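You operate a simulated robot arm through the tools that you are given. There is no shell and no other tool. Be economical: measure what you need, move in short steps, check, and stop when the job is done.

The job below is to be done with a simulated robot arm. You get a single attempt, and the scene is never put back.

JOB
Swap the mushroom with the card's fault for the one before the jig, then free the tray.
Fine: faulty one into the square purple box, new one stem up; lock on FREE, then clamp open; size slide to medium; tray stays in the nest.

The check looks at the end state, three seconds after you hand in, the way a careful person would. Anything else that was tipped, shoved, dropped, spilled or broken makes it a failure.

ROBOT AND FRAMES
A 6-joint arm with a two-finger parallel gripper, fixed in place. Base frame: the origin is at the foot of the arm, x ahead of it, y to its left, z up; the work surface is at about z = 744. Units: mm, rad, N and s.
With the tool pointing down near the work surface it reaches from about 280 to 740 mm from the base axis. Its first joint turns from -1.152 to 1.152 rad. Payload 2.45 kg.
The TCP is the grasp point between the finger pads, 24 mm short of the fingertips. In the tool frame z runs along the fingers and y along their closing line. The gripper opens to 68 mm. The fingers are 17 mm wide and 10 mm thick; the gripper's body (40 by 70 mm) begins 41 mm behind the TCP.
Orientation is that of the tool frame in the base frame, as a unit quaternion [w, x, y, z]. With the fingers straight down and closing along the base's y, the tool's x points along the base's -x, its y along +y and its z along -z.

CONTROLS
- The arm moves only by the tool apply_moves. Its argument "steps" is text: rows parted by semicolons, each of 7 numbers parted by spaces: the shift along the tool's x, y, z in mm, then the turn, a rotation vector about the tool's x, y, z in rad, then the finger opening in mm, from 0 to 68. In form: dx dy dz rx ry rz fingers; .... A call has 1 to 8 rows; each row is the pose to reach, as a shift and turn from the pose commanded when the call began, along the tool's axes at that moment. Each row takes 0.2 s and may step no farther than 50 mm and 0.15 rad from the row before; otherwise, or with a gripper value out of range, the whole call is refused. Where a pose cannot be reached the arm comes as near as it can. A force on the tool above 80 N (or 10 N above the force at the start of the call, whichever is more), or a blocked arm, ends the call early, and 0.2 s more pass. Each finger travels about 108 mm/s and halts on what it meets, pressing with about 40 N; the grip force reading is that of the motor and also rises with nothing between the fingers. The clock runs only during rows and for 0.2 s after the last one: add rows that repeat a pose to give the fingers time. The reply holds the time, the measured pose of the TCP, the force on the tool along the base axes, the opening and the grip force, in the units named above and with some noise.
- Cameras (640 x 400 px; columns grow to the right, rows downward): "scene" is fixed at [157.1, 411.8, 1457]; the picture's right is [-0.82, -0.58, 0.00], its down [-0.36, 0.51, -0.78] and it looks along [0.45, -0.64, -0.62] (base axes); focal length 323 px, centre (320, 200). "wrist" rides on the gripper at [-32, 0, -39] in the tool frame; the picture's right is [0.00, -1.00, 0.00], its down [0.97, 0.00, -0.24] and it looks along [0.24, 0.00, 0.97] (tool axes); focal length 218 px, centre (320, 200). There is no depth. A picture from a camera that has moved, and an enlarged one, comes with that camera's place and axes in the base frame and with its lens.
- snapshot(camera): a new picture of that camera. It takes no simulated time.
- close_up(camera, box): a new picture of the part [left, top, right, bottom] of that camera's present view, enlarged. It takes no simulated time.
- job_done(): hands the job in; it is judged then, once.

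Go step by step. Nothing tells you positions but the pictures and the camera data: compare them with the known pose of the tool, close in by small moves and look again before you grip or let go. The budget is 120 turns and 64 pictures, counting those below and the enlarged ones. Unless the task says otherwise, let go and move clear before handing in, and close with one line.

The tools are called as name(argument=value, ...) on one line, values as JSON. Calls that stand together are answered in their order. apply_moves: Moves the arm, as the interface text tells. Its arguments: {"type":"object","properties":{"steps":{"type":"string"}},"required":["steps"]} The other tools are called the same way: snapshot (camera) takes a picture; close_up (camera, box) takes an enlarged picture of a part of a camera's view; job_done () hands the job in.

At the start:

```text
t: 0.0
eef_pos: [410.9, -208.0, 1015.4]
tcp_rot: [0.0, 0.0, 1.0, 0.0]
wrist_force: [0.6, -0.3, -0.3]
opening: 67.8
gripper_force: 0.0
```

scene: 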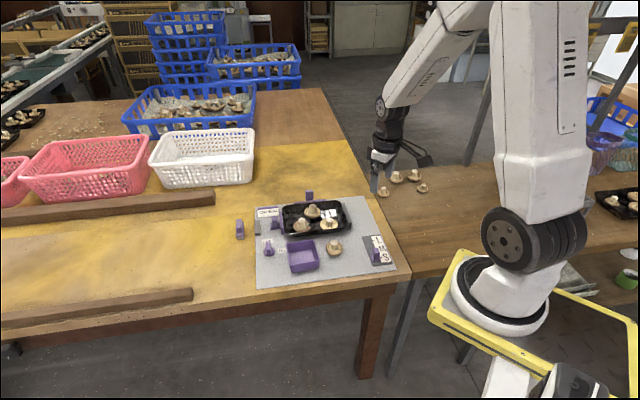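
wrist: 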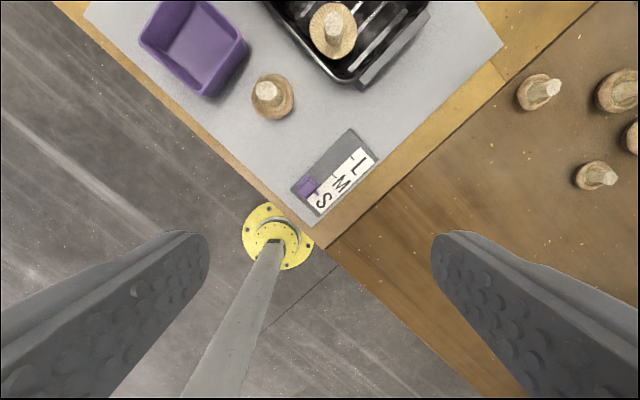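

I see a jig on a grey mat with a black tray of mushrooms, a purple box, a spare mushroom and a size slide. I'll look closer at the jig first.

close_up(camera="scene", box=[225, 180, 415, 295])

close_up(camera="scene", box=[270, 190, 360, 246])

```text
3.37 times, centred on (320, 238) of scene
camera zoom: at [157.1, 411.8, 1457.0], right [-0.82, -0.58, 0.0], down [-0.36, 0.51, -0.78], along [0.45, -0.64, -0.62], focal length 1088 px, centre (320, 74)
```

zoom: 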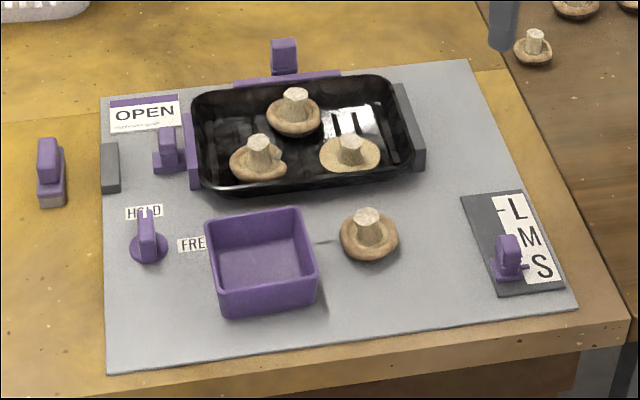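

```text
7.11 times, centred on (315, 218) of scene
camera zoom: at [157.1, 411.8, 1457.0], right [-0.82, -0.58, 0.0], down [-0.36, 0.51, -0.78], along [0.45, -0.64, -0.62], focal length 2297 px, centre (356, 72)
```

zoom: 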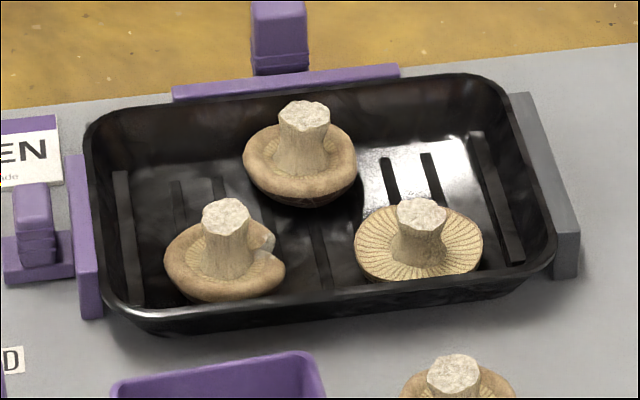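

The "OPEN" card could be either a fault card or a clamp label, so I'll move the wrist camera over the jig to read the labels.

apply_moves(steps="-40 25 0 0 0 0 68; -80 50 0 0 0 0 68; -120 75 0 0 0 0 68; -160 90 0 0 0 0 68; -200 100 0 0 0 0 68; -200 100 0 0 0 0 68")

snapshot(camera="wrist")

```text
t: 1.4
eef_pos: [611.8, -105.1, 1016.0]
tcp_rot: [0.0, 0.001, 1.0, 0.0]
wrist_force: [0.5, -0.4, -0.5]
opening: 67.9
gripper_force: 0.0
```

```text
59 pictures are left
camera wrist: at [641.9, -104.9, 1054.1], right [0.0, -1.0, 0.0], down [-0.97, 0.0, 0.24], along [-0.24, 0.0, -0.97], focal length 218 px, centre (320, 200)
```

wrist: 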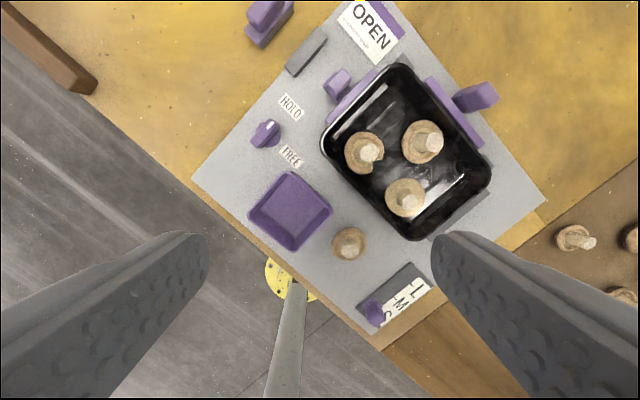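

close_up(camera="wrist", box=[240, 0, 420, 112])

close_up(camera="wrist", box=[240, 60, 500, 222])

close_up(camera="wrist", box=[240, 180, 460, 340])

```text
3.56 times, centred on (330, 56) of wrist
camera zoom: at [641.9, -104.9, 1054.1], right [0.0, -1.0, 0.0], down [-0.97, 0.0, 0.24], along [-0.24, 0.0, -0.97], focal length 776 px, centre (284, 712)
```

zoom: 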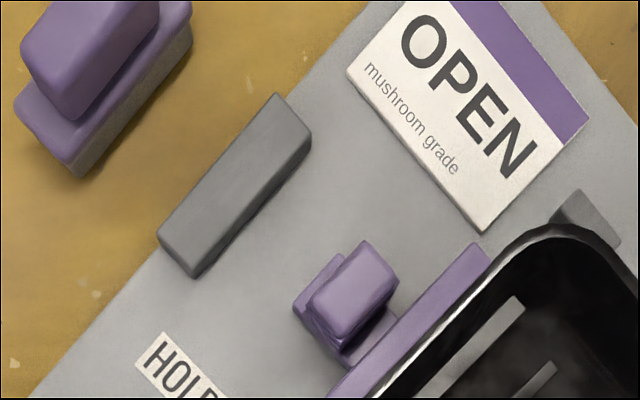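

```text
2.46 times, centred on (370, 141) of wrist
camera zoom: at [641.9, -104.9, 1054.1], right [0.0, -1.0, 0.0], down [-0.97, 0.0, 0.24], along [-0.24, 0.0, -0.97], focal length 537 px, centre (197, 345)
```

zoom: 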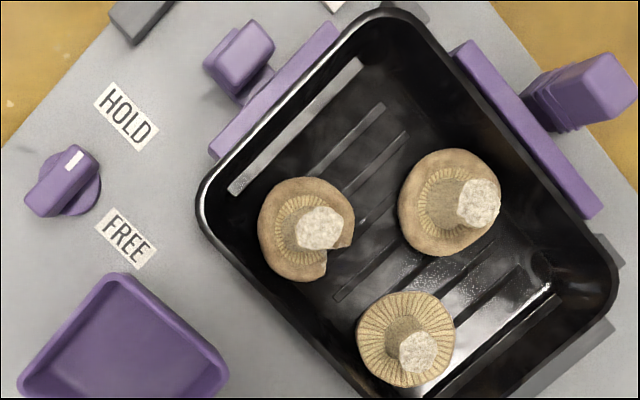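

```text
2.50 times, centred on (350, 260) of wrist
camera zoom: at [641.9, -104.9, 1054.1], right [0.0, -1.0, 0.0], down [-0.97, 0.0, 0.24], along [-0.24, 0.0, -0.97], focal length 546 px, centre (245, 50)
```

zoom: 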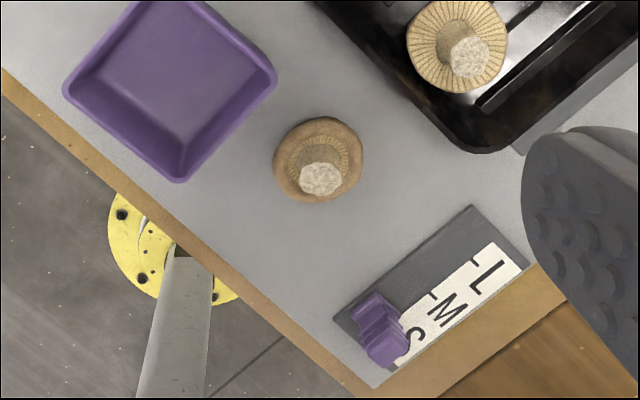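

The card reads "OPEN – mushroom grade", so the faulty one is the flat, gills-showing mushroom nearest the tray's right end. The lock points to HOLD. Next I need to tell which purple handle is the clamp.

close_up(camera="scene", box=[230, 185, 325, 245])

close_up(camera="wrist", box=[300, 40, 520, 180])

close_up(camera="scene", box=[350, 225, 400, 275])

```text
6.67 times, centred on (278, 215) of scene
camera zoom: at [157.1, 411.9, 1457.0], right [-0.82, -0.58, 0.0], down [-0.36, 0.51, -0.78], along [0.45, -0.64, -0.62], focal length 2153 px, centre (603, 100)
```

zoom: 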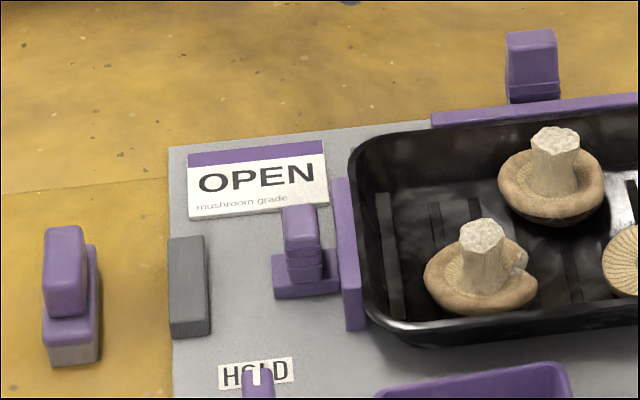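

```text
2.86 times, centred on (410, 110) of wrist
camera zoom: at [641.9, -104.9, 1054.1], right [0.0, -1.0, 0.0], down [-0.97, 0.0, 0.24], along [-0.24, 0.0, -0.97], focal length 624 px, centre (63, 457)
```

zoom: 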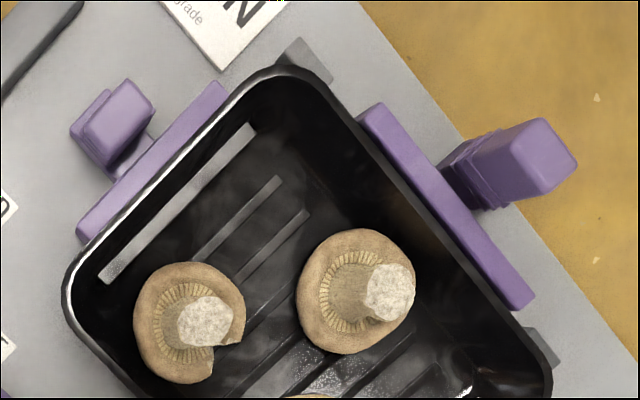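

```text
8.00 times, centred on (375, 250) of scene
camera zoom: at [157.1, 411.9, 1457.0], right [-0.82, -0.58, 0.0], down [-0.36, 0.51, -0.78], along [0.45, -0.64, -0.62], focal length 2584 px, centre (-120, -200)
```

zoom: 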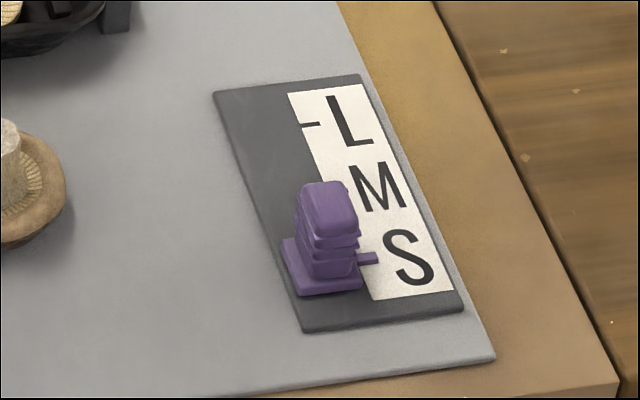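

The left purple clamp, with the grey stop behind it, pins the tray against the right fence. The far handle looks like an ejector, so I'll leave it alone. I put the OPEN mushroom's stem near (569, -221, 780) and will go above it to check.

apply_moves(steps="9 -24 31 0 0 0 50; 18 -47 62 0 0 0 44; 27 -70 93 0 0 0 40; 35 -93 124 0 0 0 40; 43 -116 156 0 0 0 40; 43 -116 156 0 0 0 40")

snapshot(camera="wrist")

close_up(camera="scene", box=[270, 180, 370, 242])

```text
t: 2.8
eef_pos: [568.7, -222.7, 860.5]
tcp_rot: [-0.001, 0.001, 1.0, -0.001]
wrist_force: [-0.7, 0.4, 0.2]
opening: 39.8
gripper_force: 0.0
```

```text
52 pictures are left
camera wrist: at [600.5, -224.2, 898.2], right [0.0, -1.0, 0.0], down [-0.97, 0.0, 0.24], along [-0.24, 0.0, -0.97], focal length 218 px, centre (320, 200)
```

wrist: 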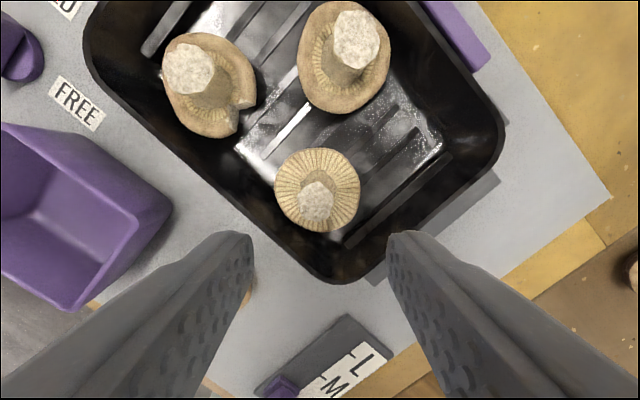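

```text
6.40 times, centred on (320, 211) of scene
camera zoom: at [157.1, 411.8, 1457.0], right [-0.82, -0.58, 0.0], down [-0.36, 0.51, -0.78], along [0.45, -0.64, -0.62], focal length 2067 px, centre (320, 130)
```

zoom: 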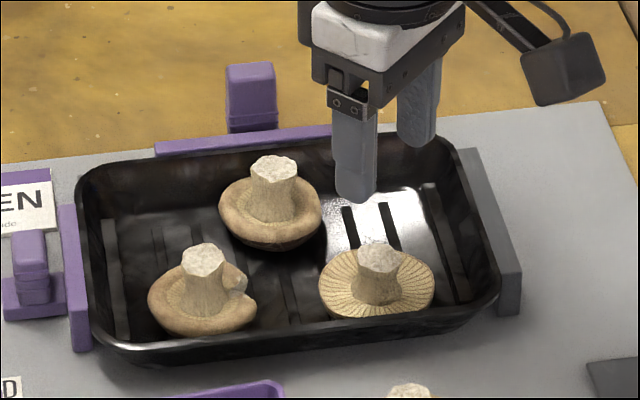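

The stem top lies at about (570, -221, 780), as expected, and the cap rim is near z 764. I'll descend until the tips are just above the gills and grip the stem.

apply_moves(steps="-1 1 30 0 0 0 40; -1 1 55 0 0 0 40; -1 1 69 0 0 0 40; -1 1 69 0 0 0 40")

close_up(camera="scene", box=[290, 185, 360, 240])

```text
t: 3.8
eef_pos: [569.2, -221.8, 791.3]
tcp_rot: [0.001, 0.001, 1.0, -0.001]
wrist_force: [0.1, -0.3, -0.1]
opening: 39.9
gripper_force: 0.0
```

```text
7.27 times, centred on (325, 212) of scene
camera zoom: at [157.1, 411.8, 1457.0], right [-0.82, -0.58, 0.0], down [-0.36, 0.51, -0.78], along [0.45, -0.64, -0.62], focal length 2349 px, centre (284, 109)
```

zoom: 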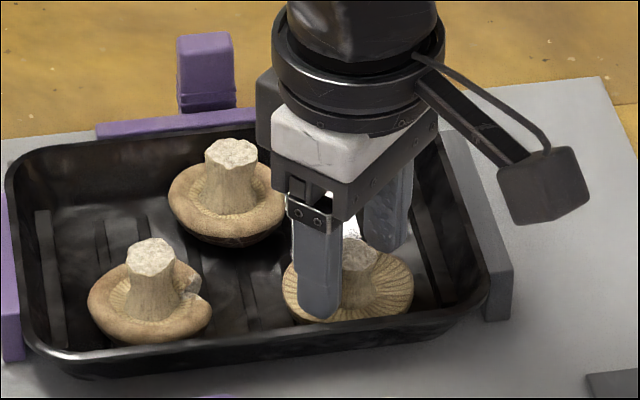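

The fingers straddle the stem cleanly, so I'll close now.

apply_moves(steps="0 0 0 0 0 0 25; 0 0 0 0 0 0 10; 0 0 0 0 0 0 10; 0 0 0 0 0 0 10")

```text
t: 4.8
eef_pos: [569.8, -223.1, 791.4]
tcp_rot: [-0.001, 0.001, 1.0, 0.0]
wrist_force: [0.9, -0.8, 0.1]
opening: 19.3
gripper_force: 11.8
```

The fingers hold at 19.3 mm. I'll tighten a little, lift and check.

apply_moves(steps="0 0 0 0 0 0 4; 0 0 -10 0 0 0 4; 0 0 -40 0 0 0 4; 0 0 -80 0 0 0 4; 0 0 -80 0 0 0 4")

snapshot(camera="wrist")

```text
t: 6.0
eef_pos: [567.4, -222.3, 871.6]
tcp_rot: [0.0, 0.0, 1.0, 0.0]
wrist_force: [-0.2, 0.2, -0.6]
opening: 19.6
gripper_force: 12.2
```

```text
49 pictures are left
camera wrist: at [598.8, -221.7, 910.8], right [0.0, -1.0, 0.0], down [-0.97, 0.0, 0.24], along [-0.24, 0.0, -0.97], focal length 218 px, centre (320, 200)
```

wrist: 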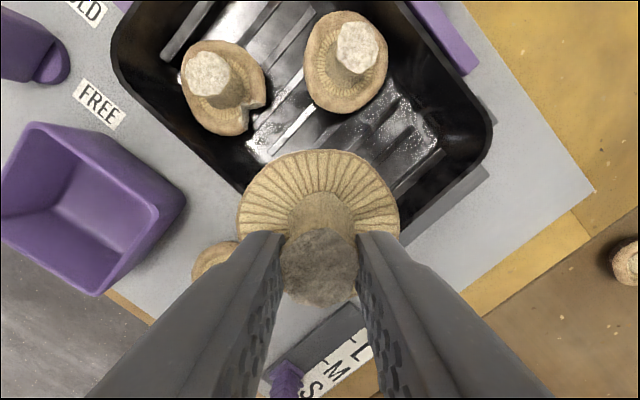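

The OPEN mushroom is held. The box centre is about (555, -68) with its rim at z≈780, so I'll carry the mushroom there.

apply_moves(steps="3 40 0 0 0 0 4; 6 80 0 0 0 0 4; 9 120 0 0 0 0 4; 13 154 0 0 0 0 4; 13 154 0 0 0 0 4")

snapshot(camera="wrist")

close_up(camera="scene", box=[260, 200, 360, 280])

```text
t: 7.2
eef_pos: [555.9, -63.6, 868.9]
tcp_rot: [-0.001, 0.0, 1.0, 0.0]
wrist_force: [0.1, -0.1, -0.1]
opening: 19.6
gripper_force: 12.3
```

```text
48 pictures are left
camera wrist: at [585.9, -65.4, 907.8], right [0.0, -1.0, 0.0], down [-0.97, 0.0, 0.24], along [-0.24, 0.0, -0.97], focal length 218 px, centre (320, 200)
```

wrist: 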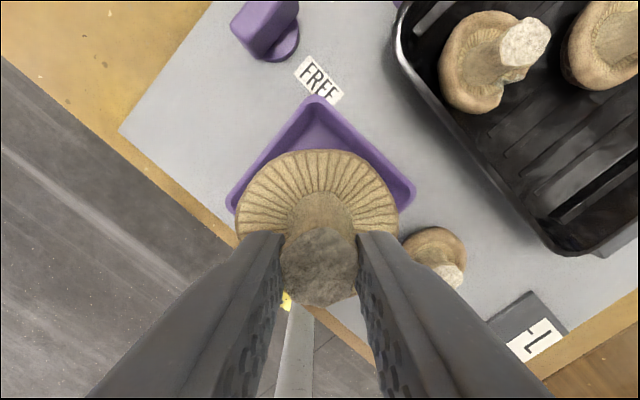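

```text
5.00 times, centred on (310, 240) of scene
camera zoom: at [157.1, 411.9, 1457.0], right [-0.82, -0.58, 0.0], down [-0.36, 0.51, -0.78], along [0.45, -0.64, -0.62], focal length 1615 px, centre (370, 0)
```

zoom: 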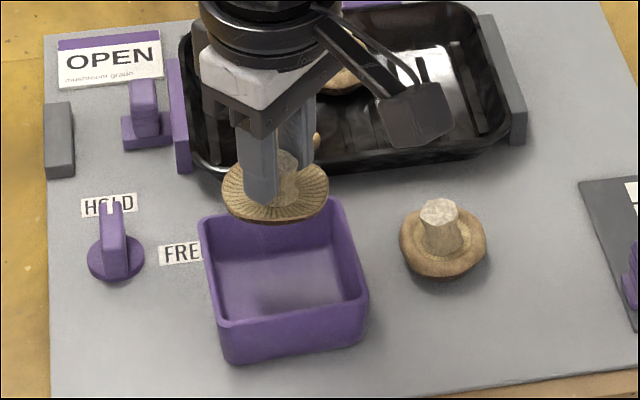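

The mushroom is centred over the box. I'll lower it until the cap is about on the floor, release and rise.

apply_moves(steps="0 0 35 0 0 0 4; 0 0 60 0 0 0 4; 0 0 74 0 0 0 4; 0 0 75 0 0 0 4; 0 0 75 0 0 0 22; 0 0 75 0 0 0 34; 0 0 75 0 0 0 34")

close_up(camera="scene", box=[260, 200, 360, 280])

```text
t: 8.8
eef_pos: [555.3, -66.3, 795.1]
tcp_rot: [0.0, 0.0, 1.0, 0.0]
wrist_force: [0.0, 0.4, 0.3]
opening: 34.2
gripper_force: 0.1
```

```text
5.00 times, centred on (310, 240) of scene
camera zoom: at [157.1, 411.8, 1457.0], right [-0.82, -0.58, 0.0], down [-0.36, 0.51, -0.78], along [0.45, -0.64, -0.62], focal length 1615 px, centre (370, 0)
```

zoom: 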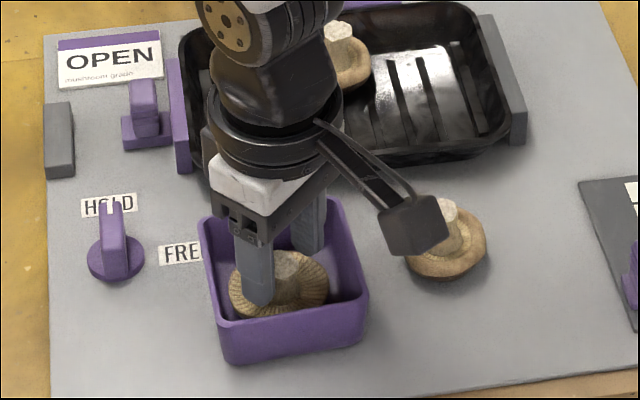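

The faulty mushroom is released in the box. I'll rise and go above the spare.

apply_moves(steps="0 0 -40 0 0 0 34; 0 0 -75 0 0 0 38; 20 -30 -75 0 0 0 40; 40 -60 -75 0 0 0 40; 54 -79 -75 0 0 0 40; 54 -79 -75 0 0 0 40")

snapshot(camera="wrist")

close_up(camera="scene", box=[260, 200, 360, 280])

```text
t: 10.2
eef_pos: [501.7, -149.2, 871.2]
tcp_rot: [0.0, 0.0, 1.0, -0.001]
wrist_force: [-0.5, -0.3, 0.0]
opening: 39.9
gripper_force: 0.2
```

```text
45 pictures are left
camera wrist: at [532.7, -148.8, 909.3], right [0.0, -1.0, 0.0], down [-0.97, 0.0, 0.24], along [-0.24, 0.0, -0.97], focal length 218 px, centre (320, 200)
```

wrist: 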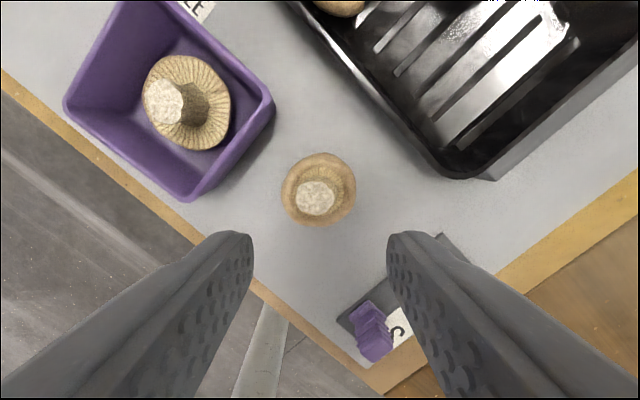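

```text
5.00 times, centred on (310, 240) of scene
camera zoom: at [157.1, 411.8, 1457.0], right [-0.82, -0.58, 0.0], down [-0.36, 0.51, -0.78], along [0.45, -0.64, -0.62], focal length 1615 px, centre (370, 0)
```

zoom: 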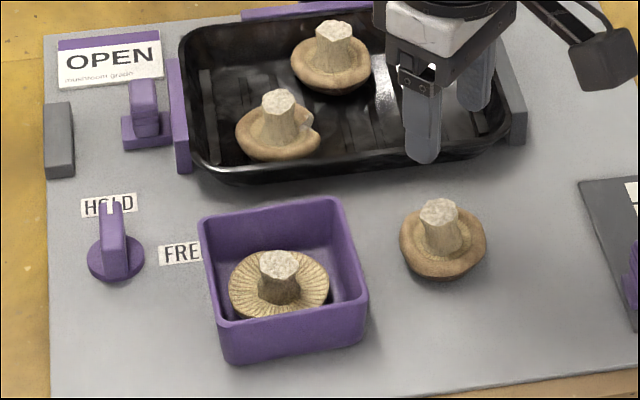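

The spare's stem top is near (501.5, -146, 783). I'll descend with the tips just above the rolled rim.

apply_moves(steps="0 1.5 35 0 0 0 36; 0 1.5 65 0 0 0 36; 0 1.5 75 0 0 0 36; 0 1.5 76 0 0 0 36")

close_up(camera="scene", box=[300, 200, 380, 264])

```text
t: 11.2
eef_pos: [500.9, -146.4, 794.4]
tcp_rot: [0.001, 0.001, 1.0, -0.001]
wrist_force: [1.1, -0.7, -0.3]
opening: 35.9
gripper_force: 0.0
```

```text
6.25 times, centred on (340, 232) of scene
camera zoom: at [157.1, 411.8, 1457.0], right [-0.82, -0.58, 0.0], down [-0.36, 0.51, -0.78], along [0.45, -0.64, -0.62], focal length 2018 px, centre (195, 0)
```

zoom: 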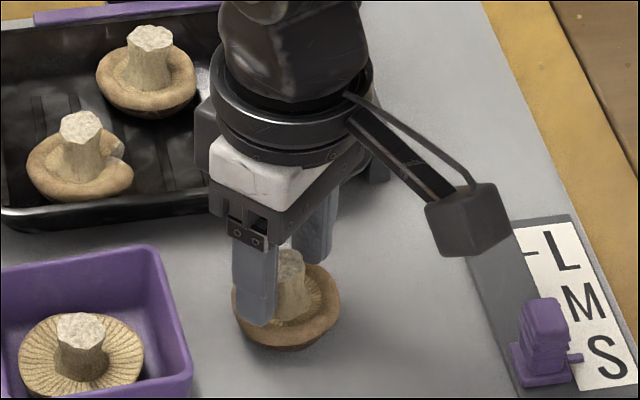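

The straddle looks good with no contact. I'll close, lift and move toward the tray slot.

apply_moves(steps="0 0 0 0 0 0 20; 0 0 0 0 0 0 5; 0 0 0 0 0 0 4; 0 0 0 0 0 0 4; 0 0 -15 0 0 0 4; 0 0 -45 0 0 0 4; 0 0 -77 0 0 0 4; 0 0 -77 0 0 0 4")

snapshot(camera="wrist")

```text
t: 13.0
eef_pos: [501.0, -147.4, 871.3]
tcp_rot: [0.001, 0.001, 1.0, -0.001]
wrist_force: [-0.3, -0.1, 0.0]
opening: 19.8
gripper_force: 11.7
```

```text
42 pictures are left
camera wrist: at [533.2, -146.2, 909.6], right [0.0, -1.0, 0.0], down [-0.97, 0.0, 0.24], along [-0.24, 0.0, -0.97], focal length 218 px, centre (320, 200)
```

wrist: 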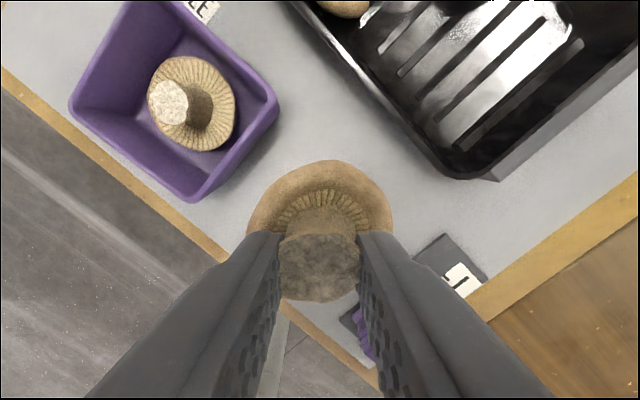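

The spare is held upright. I'll carry it to the emptied slot at (569.5, -221).

apply_moves(steps="-23 -25 0 0 0 0 4; -46 -50 0 0 0 0 4; -68 -74 0 0 0 0 4; -68 -74 30 0 0 0 4; -68 -74 55 0 0 0 4; -68 -74 65 0 0 0 4; -68 -74 65 0 0 0 4")

close_up(camera="scene", box=[290, 185, 370, 245])

snapshot(camera="wrist")

```text
t: 14.6
eef_pos: [567.5, -218.8, 806.6]
tcp_rot: [0.0, 0.0, 1.0, -0.001]
wrist_force: [0.7, -0.2, -0.2]
opening: 19.5
gripper_force: 12.0
```

```text
6.67 times, centred on (330, 215) of scene
camera zoom: at [157.1, 411.8, 1457.0], right [-0.82, -0.58, 0.0], down [-0.36, 0.51, -0.78], along [0.45, -0.64, -0.62], focal length 2153 px, centre (253, 100)
```

zoom: 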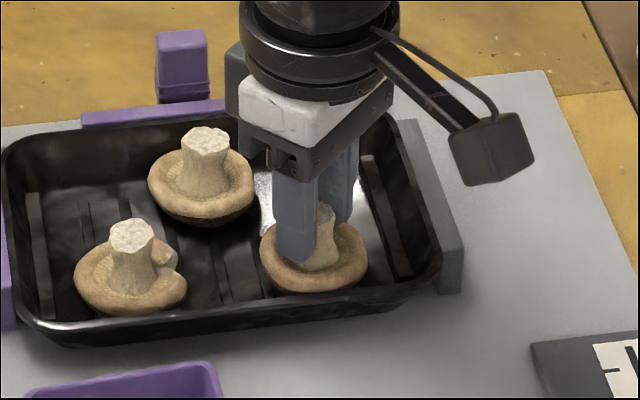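

```text
40 pictures are left
camera wrist: at [599.8, -218.5, 843.9], right [0.0, -1.0, 0.0], down [-0.97, 0.0, 0.24], along [-0.24, 0.0, -0.97], focal length 218 px, centre (320, 200)
```

wrist: 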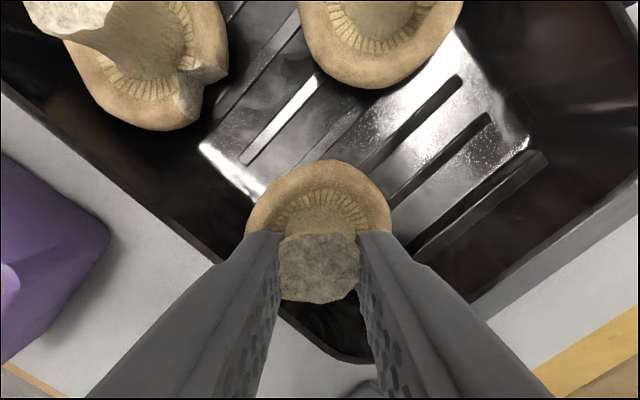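

It is about 8 mm above the tray floor. I'll lower it gently in small steps and watch the force.

apply_moves(steps="-3 -1 3 0 0 0 4; -3 -1 5 0 0 0 4; -3 -1 7 0 0 0 4; -3 -1 7 0 0 0 4")

```text
t: 15.6
eef_pos: [572.7, -222.4, 799.8]
tcp_rot: [0.0, 0.0, 1.0, 0.0]
wrist_force: [0.0, 0.6, 0.5]
opening: 19.5
gripper_force: 12.2
```

apply_moves(steps="0 0 2 0 0 0 4; 0 0 2 0 0 0 4")

```text
t: 16.2
eef_pos: [574.3, -219.9, 797.9]
tcp_rot: [0.001, 0.001, 1.0, -0.001]
wrist_force: [-0.3, 1.1, 10.8]
opening: 19.7
gripper_force: 11.8
```

The force rose to 11 N, so the mushroom is touching the tray floor. I'll back off 1 mm, release and lift.

apply_moves(steps="0 0 -1 0 0 0 4; 0 0 -1 0 0 0 19; 0 0 -1 0 0 0 24; 0 0 -1 0 0 0 34; 0 0 -1 0 0 0 34; 0 0 -25 0 0 0 34; 0 0 -65 0 0 0 34; 0 0 -65 0 0 0 34")

snapshot(camera="wrist")

close_up(camera="scene", box=[270, 185, 370, 245])

```text
t: 18.0
eef_pos: [571.7, -221.1, 861.4]
tcp_rot: [0.0, 0.0, 1.0, 0.0]
wrist_force: [-0.4, 0.1, -0.1]
opening: 34.1
gripper_force: 0.1
```

```text
39 pictures are left
camera wrist: at [603.3, -220.7, 900.5], right [0.0, -1.0, 0.0], down [-0.97, 0.0, 0.24], along [-0.24, 0.0, -0.97], focal length 218 px, centre (320, 200)
```

wrist: 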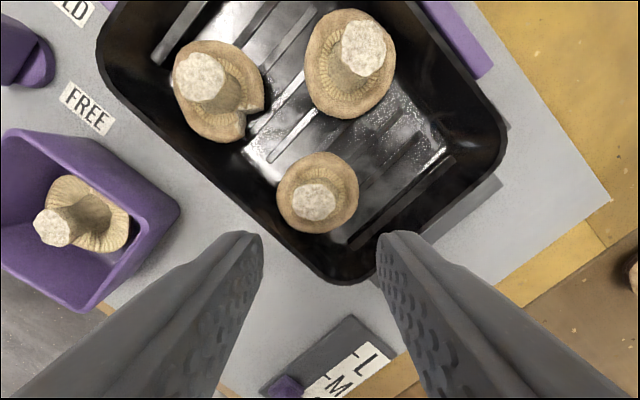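

```text
6.40 times, centred on (320, 215) of scene
camera zoom: at [157.1, 411.8, 1457.0], right [-0.82, -0.58, 0.0], down [-0.36, 0.51, -0.78], along [0.45, -0.64, -0.62], focal length 2067 px, centre (320, 104)
```

zoom: 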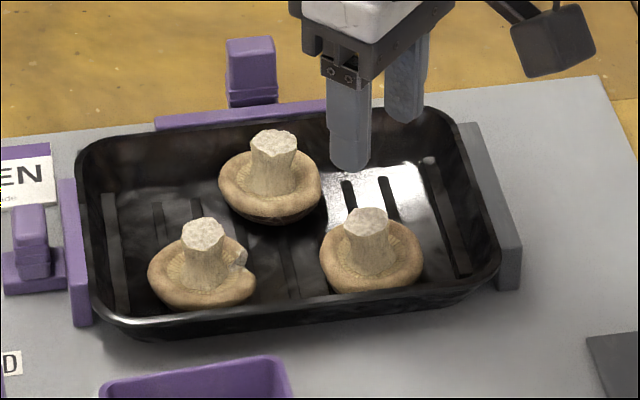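

The new mushroom stands stem up. Next is the lock knob near (656, -40), whose blade points at HOLD along about -47°. I'll go above it with the fingers set to close across the blade.

apply_moves(steps="-14 30 0 0 0 0.137 40; -28 60 0 0 0 0.274 46; -42 90 0 0 0 0.411 46; -56 120 0 0 0 0.548 46; -70 150 0 0 0 0.685 46; -84 181 0 0 0 0.822 46; -84 181 0 0 0 0.822 46")

snapshot(camera="wrist")

close_up(camera="scene", box=[240, 200, 310, 256])

```text
t: 19.6
eef_pos: [654.8, -39.1, 862.5]
tcp_rot: [-0.001, 0.4, 0.917, -0.001]
wrist_force: [-0.5, -0.3, 1.0]
opening: 46.0
gripper_force: 0.0
```

```text
37 pictures are left
camera wrist: at [676.4, -63.0, 901.1], right [-0.73, -0.68, 0.0], down [-0.66, 0.71, 0.24], along [-0.16, 0.18, -0.97], focal length 218 px, centre (320, 200)
```

wrist: 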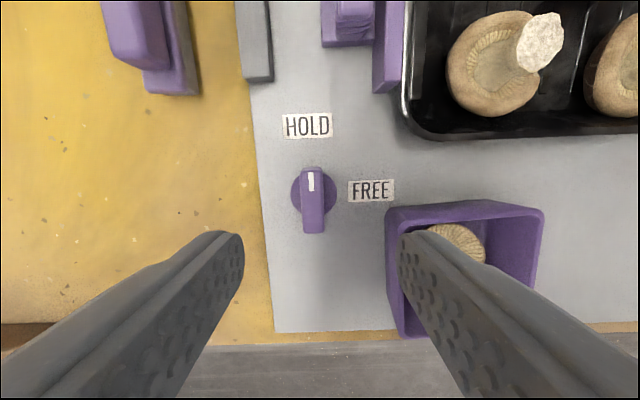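

```text
7.14 times, centred on (275, 228) of scene
camera zoom: at [157.1, 411.9, 1457.0], right [-0.82, -0.58, 0.0], down [-0.36, 0.51, -0.78], along [0.45, -0.64, -0.62], focal length 2307 px, centre (641, 0)
```

zoom: 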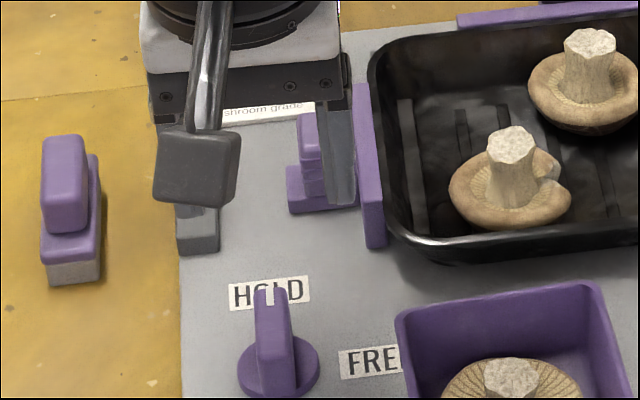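

The blade is well aligned and about 4 mm toward tool +y. I'll descend with the tips beside the blade and check before gripping.

apply_moves(steps="1 4 35 0 0 0 32; 1 4 65 0 0 0 32; 1 4 76 0 0 0 32; 1 4 76 0 0 0 32")

snapshot(camera="wrist")

close_up(camera="scene", box=[230, 205, 310, 265])

```text
t: 20.6
eef_pos: [659.7, -34.9, 784.9]
tcp_rot: [-0.001, 0.399, 0.917, 0.0]
wrist_force: [0.2, -0.2, 0.6]
opening: 31.9
gripper_force: 0.0
```

```text
35 pictures are left
camera wrist: at [680.4, -58.1, 823.9], right [-0.73, -0.68, 0.0], down [-0.66, 0.71, 0.24], along [-0.16, 0.18, -0.97], focal length 218 px, centre (320, 200)
```

wrist: 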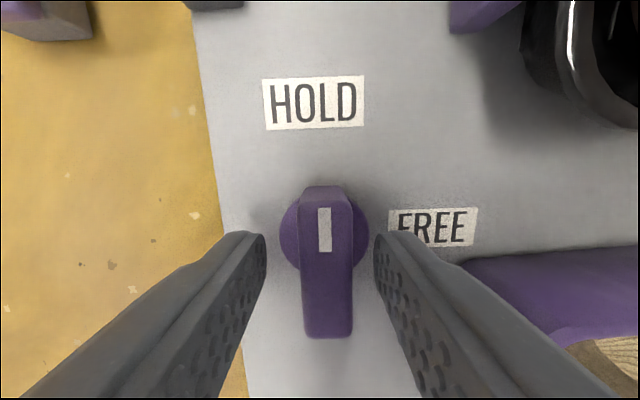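

```text
6.67 times, centred on (270, 235) of scene
camera zoom: at [157.1, 411.8, 1457.0], right [-0.82, -0.58, 0.0], down [-0.36, 0.51, -0.78], along [0.45, -0.64, -0.62], focal length 2153 px, centre (653, -33)
```

zoom: 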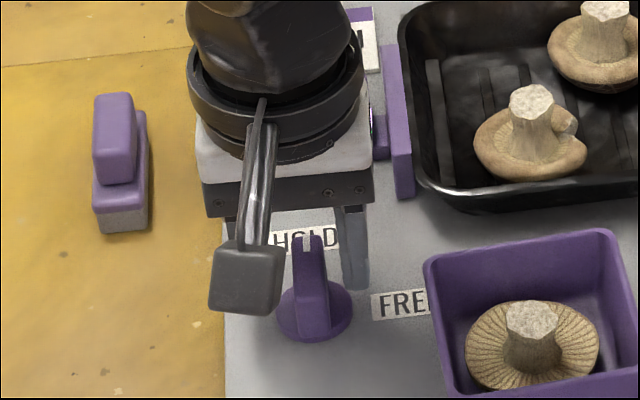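

The TCP sits on the knob axis (~658, -36) with the blade between the fingers. I'll grip it and start turning it clockwise.

apply_moves(steps="0 0 0 0 0 0 14; 0 0 0 0 0 0 6; 0 0 0 0 0 0 6; 0 0 0 0 0 0.14 6; 0 0 0 0 0 0.28 6; 0 0 0 0 0 0.42 6; 0 0 0 0 0 0.56 6; 0 0 0 0 0 0.70 6")

```text
t: 22.4
eef_pos: [656.8, -35.9, 784.5]
tcp_rot: [-0.003, 0.691, 0.723, -0.001]
wrist_force: [-19.3, -4.4, 1.0]
opening: 13.8
gripper_force: 33.6
```

It's turning, with a modest side force. I'll continue the turn.

apply_moves(steps="0 0 0 0 0 0.145 6; 0 0 0 0 0 0.29 6; 0 0 0 0 0 0.435 6; 0 0 0 0 0 0.58 6; 0 0 0 0 0 0.725 6; 0 0 0 0 0 0.87 6; 0 0 0 0 0 0.87 6")

close_up(camera="scene", box=[230, 205, 310, 265])

```text
t: 24.0
eef_pos: [657.0, -35.5, 786.0]
tcp_rot: [0.0, 0.931, 0.365, -0.004]
wrist_force: [-17.2, 8.5, -7.5]
opening: 14.2
gripper_force: 34.0
```

```text
6.67 times, centred on (270, 235) of scene
camera zoom: at [156.9, 412.0, 1457.0], right [-0.82, -0.58, 0.0], down [-0.36, 0.51, -0.78], along [0.45, -0.64, -0.62], focal length 2153 px, centre (653, -33)
```

zoom: 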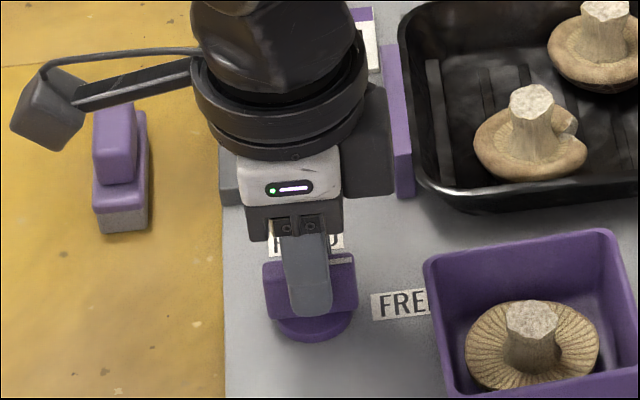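

The knob now points at FREE. I'll release it, rise straight up and inspect.

apply_moves(steps="0 0 0 0 0 0 20; 0 0 0 0 0 0 32; 0 0 0 0 0 0 32; 0 0 -30 0 0 0 32; 0 0 -70 0 0 0 32; 0 0 -100 0 0 0 32; 0 0 -100 0 0 0 32")

snapshot(camera="wrist")

close_up(camera="scene", box=[230, 205, 310, 265])

```text
t: 25.6
eef_pos: [662.0, -38.1, 886.6]
tcp_rot: [0.001, 0.931, 0.366, -0.001]
wrist_force: [0.6, 0.1, 0.5]
opening: 32.1
gripper_force: 0.1
```

```text
32 pictures are left
camera wrist: at [636.4, -59.4, 924.2], right [-0.68, 0.73, 0.0], down [0.71, 0.66, 0.24], along [0.18, 0.16, -0.97], focal length 218 px, centre (320, 200)
```

wrist: 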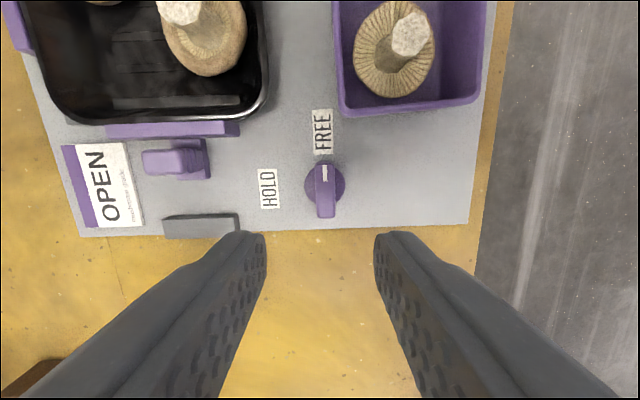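

```text
6.67 times, centred on (270, 235) of scene
camera zoom: at [157.1, 411.8, 1457.0], right [-0.82, -0.58, 0.0], down [-0.36, 0.51, -0.78], along [0.45, -0.64, -0.62], focal length 2153 px, centre (653, -33)
```

zoom: 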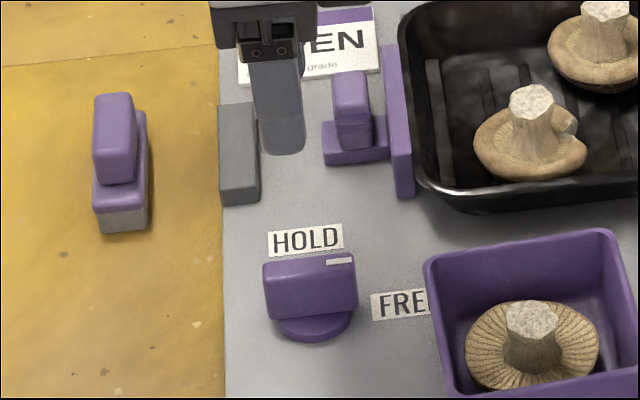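

The lock is on FREE. Next I'll hover over the clamp handle near (713, -128), keeping this orientation, which closes along the handle's long side.

apply_moves(steps="-8 34 4 0 0 0 44; -16 68 8 0 0 0 44; -23 102 12 0 0 0 44; -23 102 12 0 0 0 44")

snapshot(camera="wrist")

close_up(camera="scene", box=[230, 185, 310, 245])

```text
t: 26.6
eef_pos: [711.8, -125.9, 875.9]
tcp_rot: [0.0, 0.931, 0.365, 0.0]
wrist_force: [0.0, 0.2, -0.1]
opening: 43.9
gripper_force: 0.0
```

```text
30 pictures are left
camera wrist: at [687.9, -146.3, 914.3], right [-0.68, 0.73, 0.0], down [0.71, 0.66, 0.24], along [0.18, 0.16, -0.97], focal length 218 px, centre (320, 200)
```

wrist: 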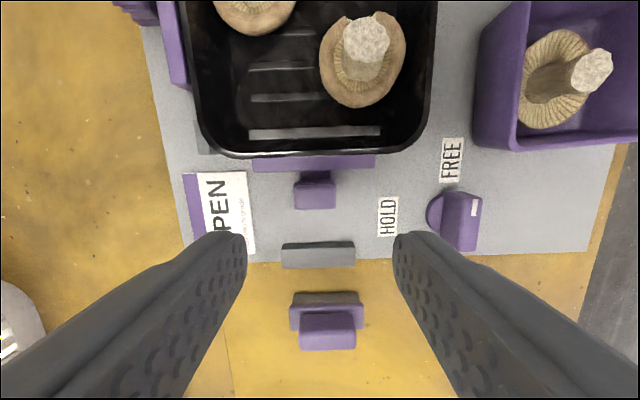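

```text
6.67 times, centred on (270, 215) of scene
camera zoom: at [157.2, 411.8, 1457.0], right [-0.82, -0.58, 0.0], down [-0.36, 0.51, -0.78], along [0.45, -0.64, -0.62], focal length 2153 px, centre (653, 100)
```

zoom: 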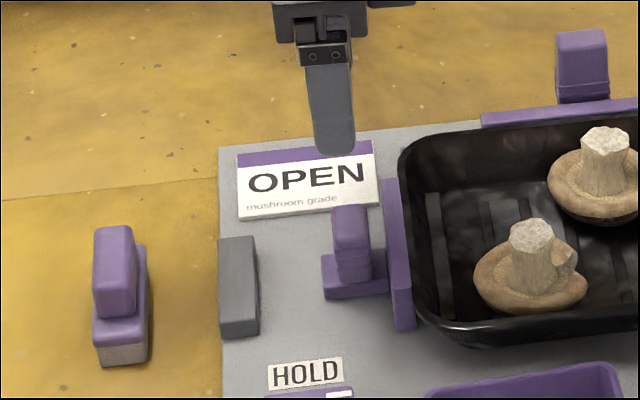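

close_up(camera="wrist", box=[240, 140, 400, 240])

```text
4.00 times, centred on (320, 190) of wrist
camera zoom: at [687.9, -146.3, 914.3], right [-0.68, 0.73, 0.0], down [0.71, 0.66, 0.24], along [0.18, 0.16, -0.97], focal length 873 px, centre (320, 240)
```

zoom: 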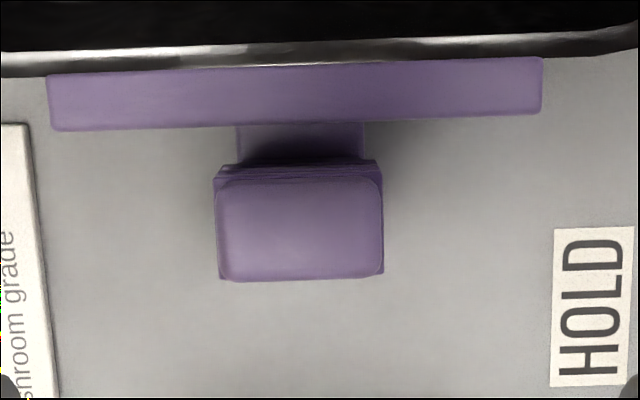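

The handle top is about 24×15 mm and centred 3 mm toward tool +y. I'll descend around it.

apply_moves(steps="-1.5 3 40 0 0 -0.035 40; -1.5 3 75 0 0 -0.035 40; -1.5 3 89 0 0 -0.035 40; -1.5 3 89 0 0 -0.035 40")

snapshot(camera="wrist")

close_up(camera="scene", box=[230, 185, 310, 245])

```text
t: 27.6
eef_pos: [714.7, -129.9, 786.0]
tcp_rot: [0.001, 0.924, 0.382, 0.0]
wrist_force: [0.1, 0.2, 0.0]
opening: 40.1
gripper_force: 0.1
```

```text
27 pictures are left
camera wrist: at [690.8, -151.4, 824.8], right [-0.71, 0.71, 0.0], down [0.69, 0.69, 0.24], along [0.17, 0.17, -0.97], focal length 218 px, centre (320, 200)
```

wrist: 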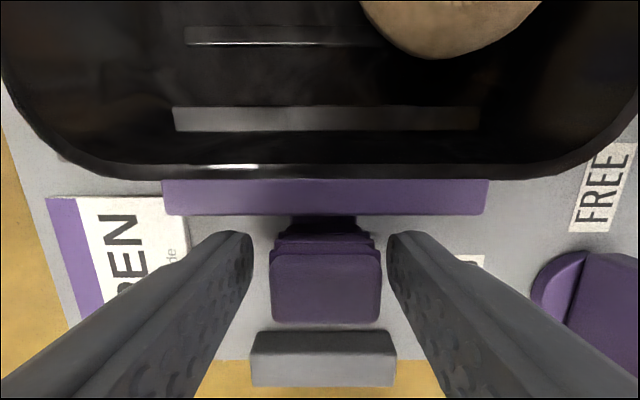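

```text
6.67 times, centred on (270, 215) of scene
camera zoom: at [157.1, 411.8, 1457.0], right [-0.82, -0.58, 0.0], down [-0.36, 0.51, -0.78], along [0.45, -0.64, -0.62], focal length 2153 px, centre (653, 100)
```

zoom: 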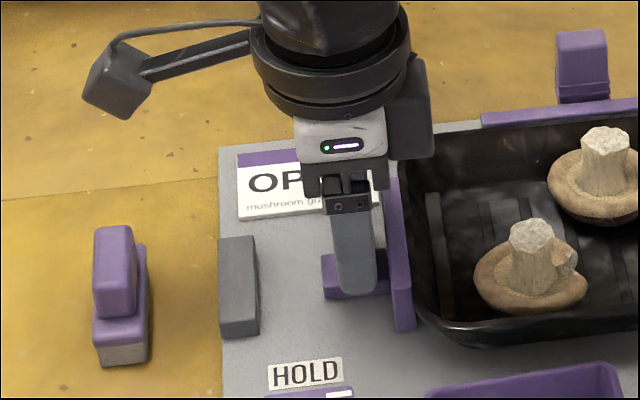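

I'm aligned with the handle. I'll grip and pull toward the grey stop (tool +x).

apply_moves(steps="0 0 0 0 0 0 20; 0 0 0 0 0 0 12; 0 0 0 0 0 0 10; 6 0 0 0 0 0 10; 12 0 0 0 0 0 10; 18 0 0 0 0 0 10; 24 0 0 0 0 0 10; 24 0 0 0 0 0 10")

snapshot(camera="wrist")

close_up(camera="scene", box=[230, 185, 310, 245])

```text
t: 29.4
eef_pos: [728.3, -111.1, 786.5]
tcp_rot: [0.001, 0.925, 0.381, 0.001]
wrist_force: [-7.7, 7.3, 3.5]
opening: 25.8
gripper_force: 40.7
```

```text
25 pictures are left
camera wrist: at [705.8, -134.6, 824.7], right [-0.71, 0.71, 0.0], down [0.69, 0.69, 0.24], along [0.17, 0.17, -0.97], focal length 218 px, centre (320, 200)
```

wrist: 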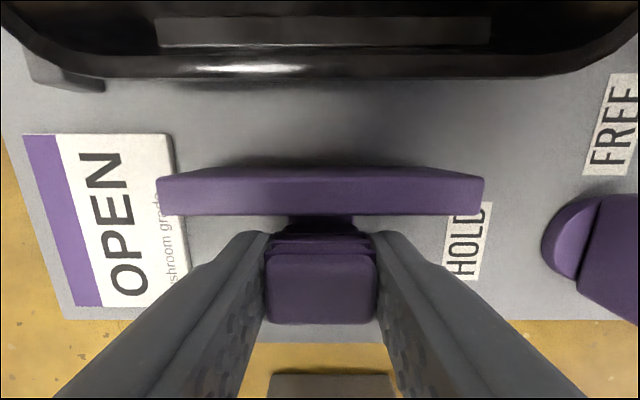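

```text
6.67 times, centred on (270, 215) of scene
camera zoom: at [156.9, 412.0, 1457.0], right [-0.82, -0.58, 0.0], down [-0.36, 0.51, -0.78], along [0.45, -0.64, -0.62], focal length 2153 px, centre (653, 100)
```

zoom: 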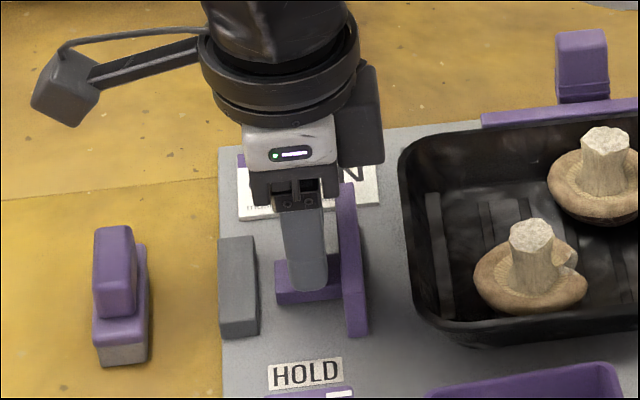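

The clamp slides well, with about 8 mm left before the stop. I'll pull it the rest of the way.

apply_moves(steps="3 0 0 0 0 0 10; 6 0 0 0 0 0 10; 9 0 0 0 0 0 10; 11 0 0 0 0 0 10; 11 0 0 0 0 0 10")

close_up(camera="scene", box=[230, 185, 310, 245])

```text
t: 30.6
eef_pos: [730.5, -109.0, 787.6]
tcp_rot: [0.0, 0.924, 0.382, -0.003]
wrist_force: [-29.1, -14.5, 8.0]
opening: 25.6
gripper_force: 41.2
out of reach, approached as far as the arm can: row 4, 5
```

```text
6.67 times, centred on (270, 215) of scene
camera zoom: at [156.3, 411.5, 1457.2], right [-0.82, -0.58, 0.0], down [-0.36, 0.51, -0.78], along [0.45, -0.64, -0.62], focal length 2153 px, centre (653, 100)
```

zoom: 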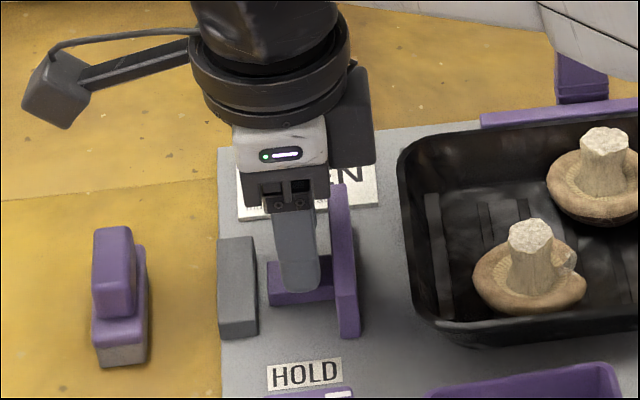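

The resistance jumped to about 32 N, so it seems to be at its end of travel. I'll relax the strain, release, rise and look.

apply_moves(steps="-3 0 0 0 0 0 10; -5 0 0 0 0 0 10; -5 0 0 0 0 0 30; -5 0 0 0 0 0 40; -5 0 0 0 0 0 40; -5 0 -30 0 0 0 40; -8 0 -70 0 0 0 40; -8 0 -70 0 0 0 40")

snapshot(camera="wrist")

close_up(camera="scene", box=[230, 185, 310, 245])

```text
t: 32.4
eef_pos: [727.6, -112.6, 855.2]
tcp_rot: [-0.001, 0.924, 0.382, -0.001]
wrist_force: [-0.1, 0.7, 0.0]
opening: 40.2
gripper_force: 0.0
```

```text
22 pictures are left
camera wrist: at [704.8, -134.1, 893.0], right [-0.71, 0.71, 0.0], down [0.69, 0.69, 0.24], along [0.17, 0.17, -0.97], focal length 218 px, centre (320, 200)
```

wrist: 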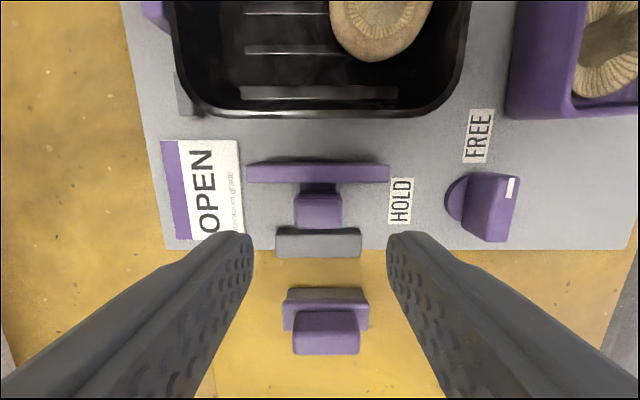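

```text
6.67 times, centred on (270, 215) of scene
camera zoom: at [157.1, 411.8, 1457.0], right [-0.82, -0.58, 0.0], down [-0.36, 0.51, -0.78], along [0.45, -0.64, -0.62], focal length 2153 px, centre (653, 100)
```

zoom: 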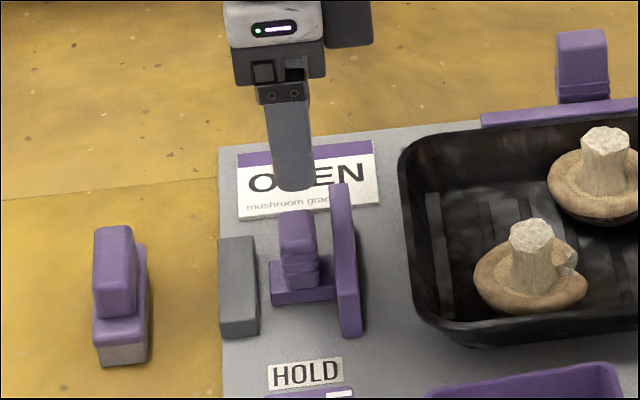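

close_up(camera="wrist", box=[240, 150, 400, 270])

close_up(camera="scene", box=[255, 212, 291, 239])

```text
3.33 times, centred on (320, 210) of wrist
camera zoom: at [704.8, -134.1, 893.0], right [-0.71, 0.71, 0.0], down [0.69, 0.69, 0.24], along [0.17, 0.17, -0.97], focal length 728 px, centre (320, 167)
```

zoom: 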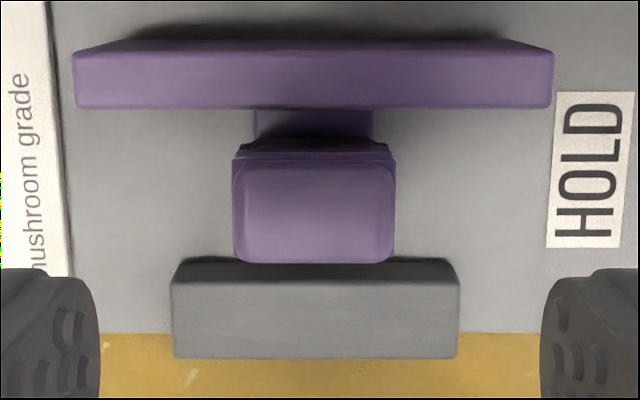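

```text
14.81 times, centred on (273, 226) of scene
camera zoom: at [157.1, 411.8, 1457.0], right [-0.82, -0.58, 0.0], down [-0.36, 0.51, -0.78], along [0.45, -0.64, -0.62], focal length 4784 px, centre (1016, -178)
```

zoom: 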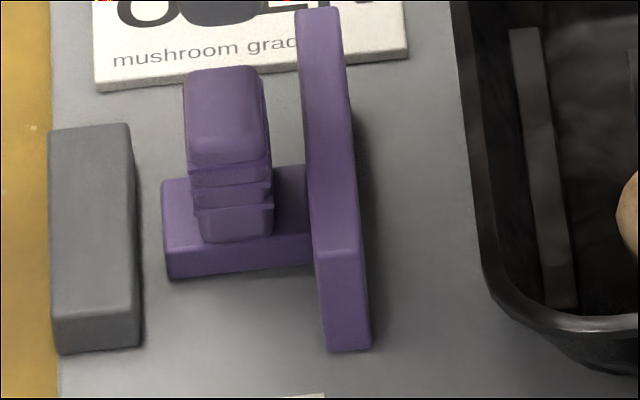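

The clamp base still shows about 5 mm to the stop, so I'm unsure whether the arm's reach or the slide's end stopped it. I'll re-grip with a slight outward tilt for more reach and pull again, watching the force.

apply_moves(steps="0 0 30 0 0.06 0 40; 0 0 55 0 0.12 0 40; 0 0 65 0 0.12 0 40; 0 0 65 0 0.12 0 24; 0 0 65 0 0.12 0 10; 0 0 65 0 0.12 0 10; 0 0 65 0 0.12 0 10")

apply_moves(steps="1.5 0 0 0 0 0 10; 3 0 0 0 0 0 10; 4.5 0 0 0 0 0 10; 6 0 0 0 0 0 10; 6 0 0 0 0 0 10")

close_up(camera="scene", box=[255, 212, 291, 239])

```text
t: 34.0
eef_pos: [727.5, -113.6, 792.0]
tcp_rot: [-0.021, 0.923, 0.381, 0.056]
wrist_force: [20.1, -20.5, -12.5]
opening: 25.6
gripper_force: 40.9
```

```text
t: 35.2
eef_pos: [730.7, -111.0, 792.1]
tcp_rot: [-0.022, 0.924, 0.379, 0.052]
wrist_force: [-14.4, -27.3, 2.5]
opening: 25.9
gripper_force: 41.3
```

```text
14.81 times, centred on (273, 226) of scene
camera zoom: at [156.7, 411.2, 1457.2], right [-0.82, -0.58, 0.0], down [-0.36, 0.51, -0.78], along [0.45, -0.64, -0.62], focal length 4784 px, centre (1016, -178)
```

zoom: 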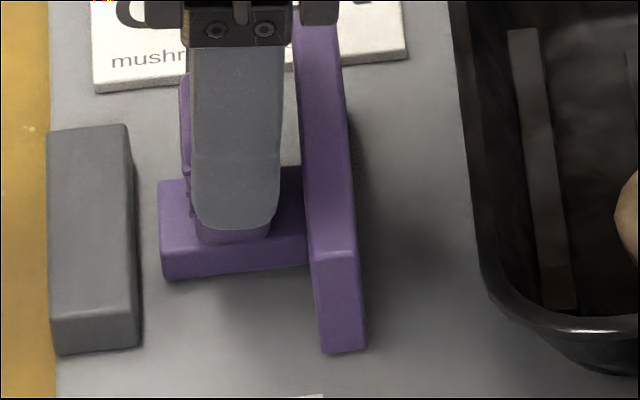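

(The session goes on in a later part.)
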